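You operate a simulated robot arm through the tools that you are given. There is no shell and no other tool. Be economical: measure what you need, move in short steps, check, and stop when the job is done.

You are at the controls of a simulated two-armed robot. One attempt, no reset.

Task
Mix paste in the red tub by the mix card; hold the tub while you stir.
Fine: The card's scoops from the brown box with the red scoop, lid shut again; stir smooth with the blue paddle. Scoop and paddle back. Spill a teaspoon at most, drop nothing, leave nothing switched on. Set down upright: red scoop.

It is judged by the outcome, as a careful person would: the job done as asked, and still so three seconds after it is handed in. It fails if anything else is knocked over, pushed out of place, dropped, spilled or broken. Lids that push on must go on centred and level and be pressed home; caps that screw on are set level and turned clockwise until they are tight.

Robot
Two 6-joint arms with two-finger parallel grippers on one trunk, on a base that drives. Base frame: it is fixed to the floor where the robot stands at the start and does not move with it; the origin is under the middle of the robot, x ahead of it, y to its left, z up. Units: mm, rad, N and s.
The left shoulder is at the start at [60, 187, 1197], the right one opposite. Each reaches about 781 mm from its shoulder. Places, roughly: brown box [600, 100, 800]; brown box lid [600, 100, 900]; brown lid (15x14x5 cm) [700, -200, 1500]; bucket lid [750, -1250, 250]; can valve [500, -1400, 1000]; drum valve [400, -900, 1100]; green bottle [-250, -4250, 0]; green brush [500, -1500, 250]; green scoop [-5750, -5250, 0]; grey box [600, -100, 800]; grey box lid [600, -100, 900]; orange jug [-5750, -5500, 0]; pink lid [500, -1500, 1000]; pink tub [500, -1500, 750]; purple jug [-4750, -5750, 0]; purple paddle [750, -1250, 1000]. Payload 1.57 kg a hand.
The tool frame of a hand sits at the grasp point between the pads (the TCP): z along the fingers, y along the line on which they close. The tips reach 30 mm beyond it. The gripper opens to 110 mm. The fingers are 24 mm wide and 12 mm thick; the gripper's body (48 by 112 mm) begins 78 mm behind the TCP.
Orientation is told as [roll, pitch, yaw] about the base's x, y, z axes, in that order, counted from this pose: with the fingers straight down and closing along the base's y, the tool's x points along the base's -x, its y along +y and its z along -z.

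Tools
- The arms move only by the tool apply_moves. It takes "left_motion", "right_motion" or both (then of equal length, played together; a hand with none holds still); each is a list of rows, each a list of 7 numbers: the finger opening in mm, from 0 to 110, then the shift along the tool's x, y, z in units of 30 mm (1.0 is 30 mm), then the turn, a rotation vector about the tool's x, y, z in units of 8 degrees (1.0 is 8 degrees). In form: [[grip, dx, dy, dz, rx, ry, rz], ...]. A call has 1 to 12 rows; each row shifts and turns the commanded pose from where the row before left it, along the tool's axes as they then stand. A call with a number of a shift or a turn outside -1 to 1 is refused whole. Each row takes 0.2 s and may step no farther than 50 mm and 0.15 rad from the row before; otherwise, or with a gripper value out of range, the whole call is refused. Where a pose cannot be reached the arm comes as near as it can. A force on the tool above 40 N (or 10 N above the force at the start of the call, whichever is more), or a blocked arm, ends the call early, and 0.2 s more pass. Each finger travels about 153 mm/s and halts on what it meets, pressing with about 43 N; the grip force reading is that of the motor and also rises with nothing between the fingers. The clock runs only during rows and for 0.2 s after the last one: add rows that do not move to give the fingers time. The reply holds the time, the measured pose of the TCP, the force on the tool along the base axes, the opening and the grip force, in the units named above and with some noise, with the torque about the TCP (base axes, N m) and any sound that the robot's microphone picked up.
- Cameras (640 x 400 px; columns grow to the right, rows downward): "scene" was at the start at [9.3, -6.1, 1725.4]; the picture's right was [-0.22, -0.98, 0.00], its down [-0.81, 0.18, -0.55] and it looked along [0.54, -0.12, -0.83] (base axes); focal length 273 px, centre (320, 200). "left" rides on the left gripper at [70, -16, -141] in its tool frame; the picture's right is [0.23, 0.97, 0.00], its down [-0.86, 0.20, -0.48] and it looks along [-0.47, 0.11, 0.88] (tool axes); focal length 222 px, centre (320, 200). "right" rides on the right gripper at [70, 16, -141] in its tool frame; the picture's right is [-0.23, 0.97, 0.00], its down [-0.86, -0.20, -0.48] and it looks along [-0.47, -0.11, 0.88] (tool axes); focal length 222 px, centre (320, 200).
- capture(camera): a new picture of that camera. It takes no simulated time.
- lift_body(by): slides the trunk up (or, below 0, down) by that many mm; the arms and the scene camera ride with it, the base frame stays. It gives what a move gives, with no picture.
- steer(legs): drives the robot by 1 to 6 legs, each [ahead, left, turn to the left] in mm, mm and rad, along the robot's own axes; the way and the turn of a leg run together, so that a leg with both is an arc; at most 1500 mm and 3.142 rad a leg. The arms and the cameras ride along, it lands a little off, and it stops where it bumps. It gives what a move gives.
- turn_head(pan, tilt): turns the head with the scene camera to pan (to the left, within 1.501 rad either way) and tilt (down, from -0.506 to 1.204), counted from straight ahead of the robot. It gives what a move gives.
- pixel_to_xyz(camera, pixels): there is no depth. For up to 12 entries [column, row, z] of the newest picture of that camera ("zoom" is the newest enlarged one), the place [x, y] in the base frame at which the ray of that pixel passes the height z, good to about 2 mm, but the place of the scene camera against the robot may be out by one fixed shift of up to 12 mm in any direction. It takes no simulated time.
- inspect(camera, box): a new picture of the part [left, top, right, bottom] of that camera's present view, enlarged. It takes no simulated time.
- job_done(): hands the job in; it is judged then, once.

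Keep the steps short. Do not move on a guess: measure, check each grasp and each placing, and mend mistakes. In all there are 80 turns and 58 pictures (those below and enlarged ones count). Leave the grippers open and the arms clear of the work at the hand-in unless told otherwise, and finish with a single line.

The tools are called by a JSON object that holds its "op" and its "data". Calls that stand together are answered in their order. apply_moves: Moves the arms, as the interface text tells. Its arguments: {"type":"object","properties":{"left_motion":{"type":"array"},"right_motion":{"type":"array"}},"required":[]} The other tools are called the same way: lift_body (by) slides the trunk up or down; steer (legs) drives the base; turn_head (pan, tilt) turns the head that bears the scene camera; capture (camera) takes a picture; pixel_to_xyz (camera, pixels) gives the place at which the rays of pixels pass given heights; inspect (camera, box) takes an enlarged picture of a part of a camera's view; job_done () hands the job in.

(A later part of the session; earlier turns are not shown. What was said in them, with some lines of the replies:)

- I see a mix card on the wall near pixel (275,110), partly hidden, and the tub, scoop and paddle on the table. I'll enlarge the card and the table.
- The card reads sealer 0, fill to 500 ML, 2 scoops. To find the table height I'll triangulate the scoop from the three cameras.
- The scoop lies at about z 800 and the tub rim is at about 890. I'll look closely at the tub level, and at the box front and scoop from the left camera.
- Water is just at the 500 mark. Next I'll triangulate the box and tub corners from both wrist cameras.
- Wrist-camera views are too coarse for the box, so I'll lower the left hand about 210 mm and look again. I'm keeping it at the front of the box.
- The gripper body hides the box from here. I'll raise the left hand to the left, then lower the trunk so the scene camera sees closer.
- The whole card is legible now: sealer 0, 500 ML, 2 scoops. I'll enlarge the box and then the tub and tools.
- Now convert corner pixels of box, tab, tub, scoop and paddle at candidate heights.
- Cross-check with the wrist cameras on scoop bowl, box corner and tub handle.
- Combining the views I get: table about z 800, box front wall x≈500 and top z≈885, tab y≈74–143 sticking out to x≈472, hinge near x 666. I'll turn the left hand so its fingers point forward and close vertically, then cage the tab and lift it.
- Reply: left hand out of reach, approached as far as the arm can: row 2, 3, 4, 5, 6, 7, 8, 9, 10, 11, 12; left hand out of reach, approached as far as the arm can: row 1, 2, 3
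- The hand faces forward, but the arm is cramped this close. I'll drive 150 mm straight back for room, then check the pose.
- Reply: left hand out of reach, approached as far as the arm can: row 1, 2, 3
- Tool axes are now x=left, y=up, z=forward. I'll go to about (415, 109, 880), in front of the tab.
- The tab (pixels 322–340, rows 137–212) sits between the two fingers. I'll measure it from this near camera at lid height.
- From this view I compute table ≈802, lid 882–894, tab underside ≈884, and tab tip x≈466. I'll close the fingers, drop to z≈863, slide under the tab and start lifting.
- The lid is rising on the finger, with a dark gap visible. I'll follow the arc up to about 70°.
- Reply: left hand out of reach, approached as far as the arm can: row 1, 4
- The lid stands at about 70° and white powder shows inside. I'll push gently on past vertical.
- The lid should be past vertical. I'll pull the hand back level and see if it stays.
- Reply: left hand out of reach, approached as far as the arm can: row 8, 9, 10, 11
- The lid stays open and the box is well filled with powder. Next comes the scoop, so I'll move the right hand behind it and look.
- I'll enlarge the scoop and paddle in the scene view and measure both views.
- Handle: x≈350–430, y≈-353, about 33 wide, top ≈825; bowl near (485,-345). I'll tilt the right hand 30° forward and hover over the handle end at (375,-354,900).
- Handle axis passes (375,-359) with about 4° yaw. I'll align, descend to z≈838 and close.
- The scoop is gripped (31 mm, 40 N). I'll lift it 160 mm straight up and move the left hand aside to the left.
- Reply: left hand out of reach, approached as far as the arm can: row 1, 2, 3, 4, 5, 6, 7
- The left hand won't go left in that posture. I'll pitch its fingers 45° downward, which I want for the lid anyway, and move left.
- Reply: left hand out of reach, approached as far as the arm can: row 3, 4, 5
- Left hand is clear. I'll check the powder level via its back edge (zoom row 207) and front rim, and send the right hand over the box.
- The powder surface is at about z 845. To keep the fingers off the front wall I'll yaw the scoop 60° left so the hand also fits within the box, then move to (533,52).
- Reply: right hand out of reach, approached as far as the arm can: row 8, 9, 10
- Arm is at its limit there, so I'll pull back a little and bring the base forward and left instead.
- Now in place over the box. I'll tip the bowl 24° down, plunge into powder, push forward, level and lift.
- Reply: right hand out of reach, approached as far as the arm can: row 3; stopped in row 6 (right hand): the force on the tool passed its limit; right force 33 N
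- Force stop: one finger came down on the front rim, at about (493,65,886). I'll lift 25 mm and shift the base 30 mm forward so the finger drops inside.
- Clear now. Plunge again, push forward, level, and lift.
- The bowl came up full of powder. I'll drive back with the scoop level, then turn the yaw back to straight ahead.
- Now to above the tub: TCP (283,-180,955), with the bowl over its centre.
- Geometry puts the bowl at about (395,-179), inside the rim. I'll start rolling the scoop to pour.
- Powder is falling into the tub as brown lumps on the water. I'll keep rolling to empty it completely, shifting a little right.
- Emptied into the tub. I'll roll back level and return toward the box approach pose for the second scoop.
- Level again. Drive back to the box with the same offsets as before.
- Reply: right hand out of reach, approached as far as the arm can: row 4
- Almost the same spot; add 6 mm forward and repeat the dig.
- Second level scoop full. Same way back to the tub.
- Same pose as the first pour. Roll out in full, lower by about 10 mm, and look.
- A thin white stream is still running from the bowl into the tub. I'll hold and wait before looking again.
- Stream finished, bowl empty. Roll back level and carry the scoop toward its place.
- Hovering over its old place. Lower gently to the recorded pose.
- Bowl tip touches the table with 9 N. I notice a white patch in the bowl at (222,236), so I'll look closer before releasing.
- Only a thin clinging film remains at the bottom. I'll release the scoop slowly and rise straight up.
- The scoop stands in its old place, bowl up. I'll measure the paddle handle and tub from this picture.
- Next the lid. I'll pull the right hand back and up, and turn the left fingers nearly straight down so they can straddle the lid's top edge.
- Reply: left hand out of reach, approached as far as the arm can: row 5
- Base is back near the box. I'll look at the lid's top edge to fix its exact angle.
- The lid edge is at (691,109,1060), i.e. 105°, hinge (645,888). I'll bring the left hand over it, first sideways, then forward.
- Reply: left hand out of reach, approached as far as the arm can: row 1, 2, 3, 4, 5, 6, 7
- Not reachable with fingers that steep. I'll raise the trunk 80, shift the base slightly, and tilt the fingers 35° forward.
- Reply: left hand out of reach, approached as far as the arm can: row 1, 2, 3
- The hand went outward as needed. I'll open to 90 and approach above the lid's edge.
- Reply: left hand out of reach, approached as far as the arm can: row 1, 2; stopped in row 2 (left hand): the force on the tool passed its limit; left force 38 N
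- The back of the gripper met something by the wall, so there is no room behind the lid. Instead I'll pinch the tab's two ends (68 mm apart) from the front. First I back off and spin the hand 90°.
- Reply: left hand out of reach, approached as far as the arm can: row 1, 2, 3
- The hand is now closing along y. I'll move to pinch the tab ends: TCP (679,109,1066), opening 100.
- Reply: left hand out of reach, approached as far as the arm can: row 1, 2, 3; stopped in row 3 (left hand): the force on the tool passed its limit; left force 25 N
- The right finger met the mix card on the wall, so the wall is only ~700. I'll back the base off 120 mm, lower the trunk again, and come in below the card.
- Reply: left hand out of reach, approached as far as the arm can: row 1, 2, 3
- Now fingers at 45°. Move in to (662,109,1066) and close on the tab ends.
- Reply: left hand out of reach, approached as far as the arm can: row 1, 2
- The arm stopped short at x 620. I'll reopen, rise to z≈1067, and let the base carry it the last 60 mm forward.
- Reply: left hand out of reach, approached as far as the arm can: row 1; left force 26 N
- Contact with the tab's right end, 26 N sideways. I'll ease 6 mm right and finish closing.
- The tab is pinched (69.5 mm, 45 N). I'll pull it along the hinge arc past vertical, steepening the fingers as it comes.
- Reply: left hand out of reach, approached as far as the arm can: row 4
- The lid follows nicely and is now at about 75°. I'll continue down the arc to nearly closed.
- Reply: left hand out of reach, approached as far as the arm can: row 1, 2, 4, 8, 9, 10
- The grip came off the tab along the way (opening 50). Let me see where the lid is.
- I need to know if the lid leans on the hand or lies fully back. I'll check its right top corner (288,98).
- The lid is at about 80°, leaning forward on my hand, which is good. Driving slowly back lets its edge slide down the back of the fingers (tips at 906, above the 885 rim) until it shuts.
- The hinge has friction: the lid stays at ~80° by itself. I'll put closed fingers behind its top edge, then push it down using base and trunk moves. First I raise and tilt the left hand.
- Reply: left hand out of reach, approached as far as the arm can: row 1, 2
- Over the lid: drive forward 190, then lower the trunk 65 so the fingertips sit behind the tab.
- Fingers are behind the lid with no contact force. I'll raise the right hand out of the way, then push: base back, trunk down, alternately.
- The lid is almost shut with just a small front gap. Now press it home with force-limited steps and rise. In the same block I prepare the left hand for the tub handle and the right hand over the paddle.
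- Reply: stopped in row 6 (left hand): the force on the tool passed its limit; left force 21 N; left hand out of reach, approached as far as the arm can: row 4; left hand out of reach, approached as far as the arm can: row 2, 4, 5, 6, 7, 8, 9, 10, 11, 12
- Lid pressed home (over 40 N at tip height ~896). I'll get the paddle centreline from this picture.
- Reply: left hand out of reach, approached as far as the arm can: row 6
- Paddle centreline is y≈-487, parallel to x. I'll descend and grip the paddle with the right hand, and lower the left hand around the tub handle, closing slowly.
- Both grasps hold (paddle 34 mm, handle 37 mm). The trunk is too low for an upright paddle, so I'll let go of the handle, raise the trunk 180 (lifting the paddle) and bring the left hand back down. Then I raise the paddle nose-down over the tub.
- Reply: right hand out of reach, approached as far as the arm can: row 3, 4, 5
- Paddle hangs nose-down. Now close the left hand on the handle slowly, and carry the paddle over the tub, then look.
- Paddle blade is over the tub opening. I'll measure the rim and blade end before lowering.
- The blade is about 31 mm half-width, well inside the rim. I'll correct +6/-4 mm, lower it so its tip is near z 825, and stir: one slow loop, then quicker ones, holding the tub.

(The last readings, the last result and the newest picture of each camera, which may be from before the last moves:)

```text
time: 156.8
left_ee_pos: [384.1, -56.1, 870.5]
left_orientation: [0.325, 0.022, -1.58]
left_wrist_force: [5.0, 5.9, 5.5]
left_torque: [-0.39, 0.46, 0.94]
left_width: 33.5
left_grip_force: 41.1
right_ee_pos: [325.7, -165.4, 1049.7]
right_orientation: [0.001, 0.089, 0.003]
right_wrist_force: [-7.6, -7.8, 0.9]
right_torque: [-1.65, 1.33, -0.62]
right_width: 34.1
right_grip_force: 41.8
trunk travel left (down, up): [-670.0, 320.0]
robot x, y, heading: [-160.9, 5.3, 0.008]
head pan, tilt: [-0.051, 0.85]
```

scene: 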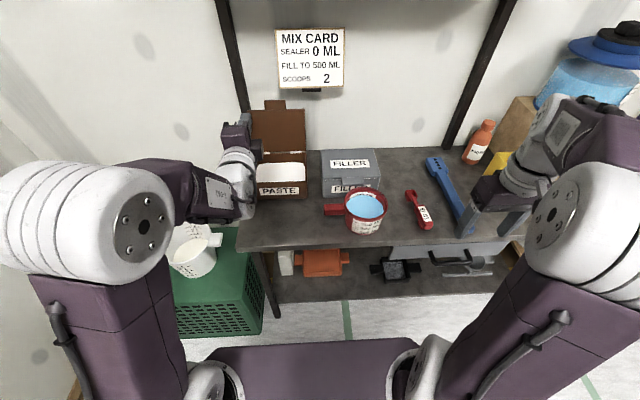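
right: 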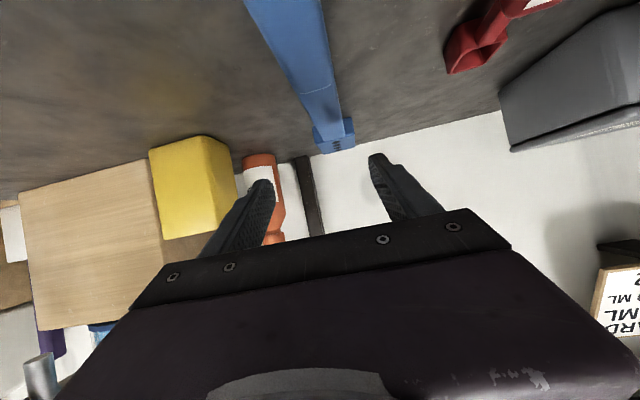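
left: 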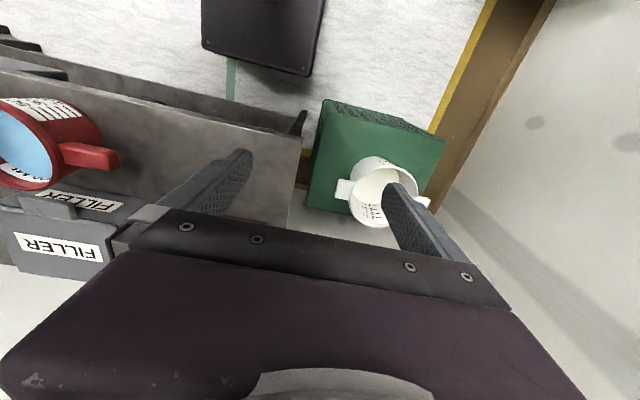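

The blade brushes the far wall with ~8 N, so I'll recentre 6–10 mm nearer, use a smaller oval, and stir many loops.

{"op": "apply_moves", "data": {"right_motion": [[10, 0.4, -0.133, 0, 0, 0, 0], [10, 0.117, 0.13, 0, 0, 0, 0], [10, 0.117, 0.13, 0, 0, 0, 0], [10, 0.233, 0, 0, 0, 0, 0], [10, 0.233, 0, 0, 0, 0, 0], [10, 0.117, -0.13, 0, 0, 0, 0], [10, 0.117, -0.13, 0, 0, 0, 0], [10, -0.233, -0.26, 0, 0, 0, 0], [10, -0.467, 0, 0, 0, 0, 0], [10, -0.233, 0.26, 0, 0, 0, 0]]}}

{"op": "apply_moves", "data": {"right_motion": [[10, 0.233, 0.26, 0, 0, 0, 0], [10, 0.467, 0, 0, 0, 0, 0], [10, 0.233, -0.26, 0, 0, 0, 0], [10, -0.233, -0.26, 0, 0, 0, 0], [10, -0.467, 0, 0, 0, 0, 0], [10, -0.233, 0.26, 0, 0, 0, 0], [10, 0.233, 0.26, 0, 0, 0, 0], [10, 0.467, 0, 0, 0, 0, 0], [10, 0.233, -0.26, 0, 0, 0, 0], [10, -0.233, -0.26, 0, 0, 0, 0], [10, -0.467, 0, 0, 0, 0, 0], [10, -0.233, 0.26, 0, 0, 0, 0]]}}

{"op": "apply_moves", "data": {"right_motion": [[10, 0.233, 0.26, 0, 0, 0, 0], [10, 0.467, 0, 0, 0, 0, 0], [10, 0.233, -0.26, 0, 0, 0, 0], [10, -0.233, -0.26, 0, 0, 0, 0], [10, -0.467, 0, 0, 0, 0, 0], [10, -0.233, 0.26, 0, 0, 0, 0], [10, 0.233, 0.26, 0, 0, 0, 0], [10, 0.467, 0, 0, 0, 0, 0], [10, 0.233, -0.26, 0, 0, 0, 0], [10, -0.233, -0.26, 0, 0, 0, 0], [10, -0.467, 0, 0, 0, 0, 0], [10, -0.233, 0.26, 0, 0, 0, 0]]}}

{"op": "apply_moves", "data": {"right_motion": [[10, 0.233, 0.26, 0, 0, 0, 0], [10, 0.467, 0, 0, 0, 0, 0], [10, 0.233, -0.26, 0, 0, 0, 0], [10, -0.233, -0.26, 0, 0, 0, 0], [10, -0.467, 0, 0, 0, 0, 0], [10, -0.233, 0.26, 0, 0, 0, 0], [10, 0.233, 0.26, 0, 0, 0, 0], [10, 0.467, 0, 0, 0, 0, 0], [10, 0.233, -0.26, 0, 0, 0, 0], [10, -0.233, -0.26, 0, 0, 0, 0], [10, -0.467, 0, 0, 0, 0, 0], [10, -0.233, 0.26, 0, 0, 0, 0]]}}

{"op": "inspect", "data": {"camera": "scene", "box": [340, 190, 420, 250]}}

```text
time: 158.9
left_ee_pos: [382.0, -55.8, 869.6]
left_orientation: [0.321, 0.022, -1.581]
left_wrist_force: [-0.4, 0.5, 2.3]
left_torque: [0.11, 0.58, 0.06]
left_width: 32.4
left_grip_force: 40.5
right_ee_pos: [313.2, -169.6, 1051.0]
right_orientation: [0.003, 0.088, 0.005]
right_wrist_force: [-1.8, -0.7, 2.7]
right_torque: [-0.22, 0.15, -0.08]
right_width: 33.6
right_grip_force: 41.5
trunk travel left (down, up): [-670.0, 320.0]
robot x, y, heading: [-164.2, 4.1, 0.005]
head pan, tilt: [-0.051, 0.85]
```

```text
time: 161.6
left_ee_pos: [380.7, -56.5, 870.4]
left_orientation: [0.323, 0.023, -1.581]
left_wrist_force: [2.3, -0.9, 1.0]
left_torque: [0.54, 0.84, 0.64]
left_width: 30.9
left_grip_force: 39.6
right_ee_pos: [313.7, -168.7, 1053.4]
right_orientation: [0.002, 0.088, 0.005]
right_wrist_force: [-6.8, -1.9, 13.4]
right_torque: [-0.98, 0.58, -0.39]
right_width: 33.4
right_grip_force: 41.5
trunk travel left (down, up): [-670.0, 320.0]
robot x, y, heading: [-160.9, 8.4, 0.006]
head pan, tilt: [-0.051, 0.85]
```

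```text
time: 164.2
left_ee_pos: [381.3, -55.4, 871.6]
left_orientation: [0.323, 0.022, -1.582]
left_wrist_force: [2.5, 0.0, 1.1]
left_torque: [0.8, 0.98, 0.71]
left_width: 30.3
left_grip_force: 39.8
right_ee_pos: [311.5, -168.0, 1052.7]
right_orientation: [0.002, 0.086, 0.004]
right_wrist_force: [-9.2, -2.1, 16.6]
right_torque: [-1.1, 0.89, -0.46]
right_width: 33.4
right_grip_force: 41.6
trunk travel left (down, up): [-670.0, 320.0]
robot x, y, heading: [-161.3, 8.0, 0.004]
head pan, tilt: [-0.051, 0.85]
```

```text
time: 166.8
left_ee_pos: [381.2, -55.3, 870.0]
left_orientation: [0.324, 0.021, -1.58]
left_wrist_force: [5.2, -0.2, -0.3]
left_torque: [1.0, 0.9, 1.02]
left_width: 30.2
left_grip_force: 39.5
right_ee_pos: [311.2, -168.0, 1052.2]
right_orientation: [0.003, 0.087, 0.005]
right_wrist_force: [-11.5, -1.9, 20.1]
right_torque: [-1.21, 1.13, -0.52]
right_width: 33.5
right_grip_force: 41.2
trunk travel left (down, up): [-670.0, 320.0]
robot x, y, heading: [-161.8, 8.3, 0.006]
head pan, tilt: [-0.051, 0.85]
```

```text
6.67 times, centred on (380, 220) of scene
```

zoom: 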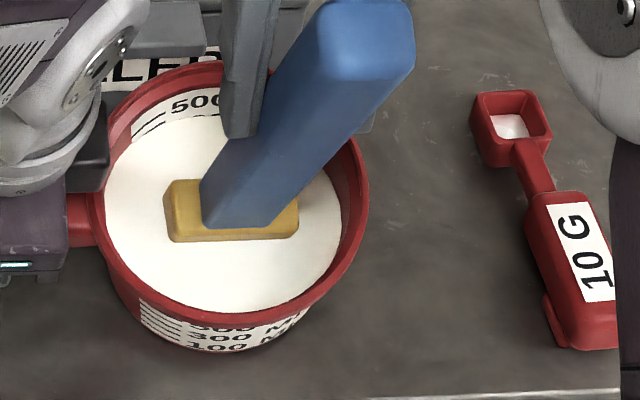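

The mix is smooth and even white, with no lumps or streaks. I'll lift the paddle out, let it drip over the tub, carry it back to the right, and level it.

{"op": "apply_moves", "data": {"right_motion": [[10, 0.05, 0, -0.5, 0, 0, 0], [10, 0.088, 0, -0.996, 0, 0, 0], [10, 0.088, 0, -0.996, 0, 0, 0], [10, 0.088, 0, -0.996, 0, 0, 0], [10, 0.05, 0, -0.5, 0, 0, 0], [10, 0, 0, 0, 0, 0, 0], [10, 0, 0, 0, 0, 0, 0], [10, 0, 0, 0, 0, 0, 0], [10, 0, 0, 0, 0, 0, 0], [10, 0, 0, 0, 0, 0, 0], [10, 0, 0, 0, 0, 0, 0], [10, 0, 0, 0, 0, 0, 0]]}}

{"op": "apply_moves", "data": {"right_motion": [[10, 0, 0, 0, 0, 0, 0], [10, 0, -0.967, 0, 0, 0, 0], [10, 0, -0.967, 0, 0, 0, 0], [10, 0, -0.967, 0, 0, 0, 0], [10, 0, -0.967, 0, 0, 0, 0], [10, 0, -0.967, 0, 0, 0, 0], [10, 0.3, -0.967, 0.4, 0, 0, 0], [10, 0.3, -0.967, 0.4, 0, 0, 0], [10, 0.3, -0.967, 0.4, 0, 0, 0], [10, 0.3, -0.967, 0.4, 0, 0, 0], [10, 0, -0.967, 0, 0, 0, 0], [10, 0, -0.967, 0, 0, 0, 0]]}}

{"op": "apply_moves", "data": {"right_motion": [[10, 0, 0, 0, 0, -1, 0], [10, 0, 0, 0, 0, -1, 0], [10, 0, 0, 0, 0, -1, 0], [10, 0, 0, 0, 0, -1, 0], [10, 0, 0, 0, 0, -1, 0], [10, 0, 0, 0, 0, -1, 0], [10, 0, 0, 0, 0, -1, 0], [10, 0, 0, 0, 0, -1, 0], [10, 0, 0, 0, 0, -0.125, 0], [10, 0, 0, 0, 0, 0, 0]]}}

{"op": "apply_moves", "data": {"left_motion": [[34, 0, 0, 0, 0, 0, 0], [40, 0, 0, 0, 0, 0, 0], [50, 0, 0, 0, 0, 0, 0], [65, 0, 0, 0, 0, 0, 0], [80, 0, 0, 0, 0, 0, 0], [80, 0, 0, 0, 0, 0, 0]]}}

```text
time: 169.3
left_ee_pos: [382.0, -55.2, 870.8]
left_orientation: [0.323, 0.021, -1.582]
left_wrist_force: [-1.7, 0.3, 9.7]
left_torque: [-0.94, 0.62, -0.13]
left_width: 30.0
left_grip_force: 39.3
right_ee_pos: [312.5, -169.1, 1171.7]
right_orientation: [0.005, 0.088, 0.006]
right_wrist_force: [0.3, -0.2, -2.2]
right_torque: [-0.03, 0.01, -0.03]
right_width: 33.3
right_grip_force: 41.2
trunk travel left (down, up): [-670.0, 320.0]
robot x, y, heading: [-160.4, 4.7, 0.004]
head pan, tilt: [-0.051, 0.85]
```

```text
time: 171.9
left_ee_pos: [382.3, -55.6, 870.1]
left_orientation: [0.323, 0.023, -1.581]
left_wrist_force: [-0.4, 0.9, 8.1]
left_torque: [-0.61, 0.5, -0.14]
left_width: 30.0
left_grip_force: 39.2
right_ee_pos: [266.7, -480.7, 1121.8]
right_orientation: [0.003, 0.09, 0.005]
right_wrist_force: [0.2, 0.1, -1.5]
right_torque: [0.01, 0.0, -0.01]
right_width: 33.6
right_grip_force: 41.7
right hand out of reach, approached as far as the arm can: row 12
trunk travel left (down, up): [-670.0, 320.0]
robot x, y, heading: [-164.2, 0.6, 0.002]
head pan, tilt: [-0.051, 0.85]
```

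```text
time: 174.2
left_ee_pos: [383.0, -55.2, 869.9]
left_orientation: [0.322, 0.021, -1.584]
left_wrist_force: [-2.6, 1.1, 1.0]
left_torque: [0.03, 0.39, -0.21]
left_width: 29.8
left_grip_force: 38.9
right_ee_pos: [268.4, -481.0, 1120.7]
right_orientation: [0.007, -1.046, -0.002]
right_wrist_force: [0.3, 0.1, -1.2]
right_torque: [-0.05, 0.13, 0.0]
right_width: 33.5
right_grip_force: 41.7
trunk travel left (down, up): [-670.0, 320.0]
robot x, y, heading: [-163.1, 9.4, 0.004]
head pan, tilt: [-0.051, 0.85]
```

```text
time: 175.6
left_ee_pos: [382.4, -56.7, 870.7]
left_orientation: [0.321, 0.022, -1.584]
left_wrist_force: [0.2, -0.2, 0.4]
left_torque: [0.01, -0.01, 0.03]
left_width: 80.1
left_grip_force: 0.2
right_ee_pos: [270.3, -482.3, 1121.1]
right_orientation: [0.007, -1.045, -0.002]
right_wrist_force: [0.3, -0.2, -0.4]
right_torque: [-0.01, 0.13, 0.02]
right_width: 33.3
right_grip_force: 41.8
trunk travel left (down, up): [-670.0, 320.0]
robot x, y, heading: [-161.3, 5.8, 0.004]
head pan, tilt: [-0.051, 0.85]
5 turns are left
```

Paddle is level again and the handle is released. I'll move forward over its old place, straight down to just above the table, and raise the left hand clear.

{"op": "apply_moves", "data": {"right_motion": [[10, -0.52, -0.04, 0.9, 0, 0, 0], [10, -0.52, -0.04, 0.9, 0, 0, 0], [10, -0.52, -0.04, 0.9, 0, 0, 0], [10, -0.52, -0.04, 0.9, 0, 0, 0], [10, -0.52, -0.04, 0.9, 0, 0, 0]]}}

{"op": "apply_moves", "data": {"right_motion": [[10, 0.869, 0, 0.502, 0, 0, 0], [10, 0.869, 0, 0.502, 0, 0, 0], [10, 0.869, 0, 0.502, 0, 0, 0], [10, 0.869, 0, 0.502, 0, 0, 0], [10, 0.869, 0, 0.502, 0, 0, 0], [10, 0.869, 0, 0.502, 0, 0, 0], [10, 0.869, 0, 0.502, 0, 0, 0], [10, 0.869, 0, 0.502, 0, 0, 0], [10, 0.869, 0, 0.502, 0, 0, 0], [10, 0, 0, 0, 0, 0, 0]], "left_motion": [[80, 0, 0.315, -0.949, 0, 0, 0], [80, 0, 0.315, -0.949, 0, 0, 0], [80, 0, 0.315, -0.949, 0, 0, 0], [80, 0, 0.315, -0.949, 0, 0, 0], [80, 0, 0.315, -0.949, 0, 0, 0], [80, 0, 0.315, -0.949, 0, 0, 0], [80, 0.9, 0, 0, 0, 0, 0], [80, 0.9, 0, 0, 0, 0, 0], [80, 0.9, 0, 0, 0, 0, 0], [80, 0.9, 0, 0, 0, 0, 0]]}}

```text
time: 176.8
left_ee_pos: [382.5, -56.2, 868.3]
left_orientation: [0.323, 0.022, -1.583]
left_wrist_force: [0.8, -0.1, -0.3]
left_torque: [-0.02, 0.03, 0.0]
left_width: 80.2
left_grip_force: 0.0
right_ee_pos: [424.5, -488.3, 1119.3]
right_orientation: [0.009, -1.046, -0.003]
right_wrist_force: [0.6, 0.2, -0.9]
right_torque: [0.02, 0.11, 0.02]
right_width: 33.4
right_grip_force: 41.2
trunk travel left (down, up): [-670.0, 320.0]
robot x, y, heading: [-162.0, 3.4, 0.007]
head pan, tilt: [-0.051, 0.85]
```

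```text
time: 178.9
left_ee_pos: [383.1, 48.8, 1051.4]
left_orientation: [0.323, 0.022, -1.584]
left_wrist_force: [0.1, 0.7, 0.1]
left_torque: [-0.01, -0.03, -0.01]
left_width: 80.0
left_grip_force: 0.0
right_ee_pos: [424.3, -484.2, 851.4]
right_orientation: [0.006, -1.046, 0.004]
right_wrist_force: [0.4, 0.0, -1.5]
right_torque: [0.02, 0.17, 0.02]
right_width: 33.8
right_grip_force: 41.7
trunk travel left (down, up): [-670.0, 320.0]
robot x, y, heading: [-160.7, 9.7, 0.001]
head pan, tilt: [-0.051, 0.85]
4 turns are left
```

At (424,-484,851), 19 mm above the set-down height. Lower gently.

{"op": "apply_moves", "data": {"right_motion": [[10, 0.231, -0.06, 0.133, 0, 0, 0], [10, 0.173, 0, 0.1, 0, 0, 0], [10, 0.115, 0, 0.067, 0, 0, 0], [10, 0.03, 0, 0.017, 0, 0, 0], [10, 0, 0, 0, 0, 0, 0]]}}

```text
time: 180.2
left_ee_pos: [383.3, 48.6, 1052.3]
left_orientation: [0.322, 0.021, -1.584]
left_wrist_force: [-0.1, 0.3, -0.2]
left_torque: [0.0, -0.01, -0.03]
left_width: 80.0
left_grip_force: 0.1
right_ee_pos: [426.3, -487.0, 832.5]
right_orientation: [0.006, -1.049, 0.0]
right_wrist_force: [1.2, -0.7, 4.6]
right_torque: [0.01, -1.39, -0.02]
right_width: 33.5
right_grip_force: 41.6
trunk travel left (down, up): [-670.0, 320.0]
robot x, y, heading: [-161.9, 6.9, 0.004]
head pan, tilt: [-0.051, 0.85]
3 turns are left
```

The paddle rests on the table at its old pose with light contact. Open slowly, rise straight up and back clear; open the left hand too.

{"op": "apply_moves", "data": {"right_motion": [[36, 0, 0, 0, 0, 0, 0], [42, 0, 0, 0, 0, 0, 0], [60, 0, 0, 0, 0, 0, 0], [80, 0, 0, 0, 0, 0, 0], [80, -0.433, 0, -0.25, 0, 0, 0], [80, -0.866, 0, -0.5, 0, 0, 0], [80, -0.866, 0, -0.5, 0, 0, 0], [80, -0.866, 0, -0.5, 0, 0, 0], [80, -0.866, 0, -0.5, 0, 0, 0], [80, -0.866, 0, -0.5, 0, 0, 0], [80, 0.4, 0, -0.8, 0, 0, 0], [80, 0.4, 0, -0.8, 0, 0, 0]], "left_motion": [[80, 0, 0, 0, 0, 0, 0], [80, 0, 0, 0, 0, 0, 0], [80, 0, 0, 0, 0, 0, 0], [80, 0, 0, 0, 0, 0, 0], [80, 0, 0, 0, 0, 0, 0], [80, 0, 0, 0, 0, 0, 0], [80, 0, 0, 0, 0, 0, 0], [80, 0, 0, 0, 0, 0, 0], [80, 0, 0, 0, 0, 0, 0], [80, 0, 0, 0, 0, 0, 0], [80, 0, 0, 0, 0, 0, 0], [80, 0, 0, 0, 0, 0, 0]]}}

```text
time: 182.8
left_ee_pos: [383.1, 48.1, 1052.8]
left_orientation: [0.324, 0.02, -1.583]
left_wrist_force: [-0.5, -0.3, -0.5]
left_torque: [0.02, -0.03, 0.05]
left_width: 80.3
left_grip_force: 0.1
right_ee_pos: [370.6, -487.8, 998.2]
right_orientation: [0.008, -1.046, -0.001]
right_wrist_force: [0.6, -0.6, -0.4]
right_torque: [0.01, 0.02, 0.0]
right_width: 79.9
right_grip_force: 0.0
trunk travel left (down, up): [-670.0, 320.0]
robot x, y, heading: [-161.0, 6.9, 0.002]
head pan, tilt: [-0.051, 0.85]
2 turns are left
```

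Both hands are open and clear, the tools are back and the lid is shut, so I'm handing in.

{"op": "job_done", "data": {}}

```text
The job is handed in.
```

Handed in: two scoops from the brown box stirred smooth in the held red tub, lid pressed shut, and scoop and paddle back in place; a thin film of powder stayed in the scoop, and I had no pictures left to check the tub and paddle after release.
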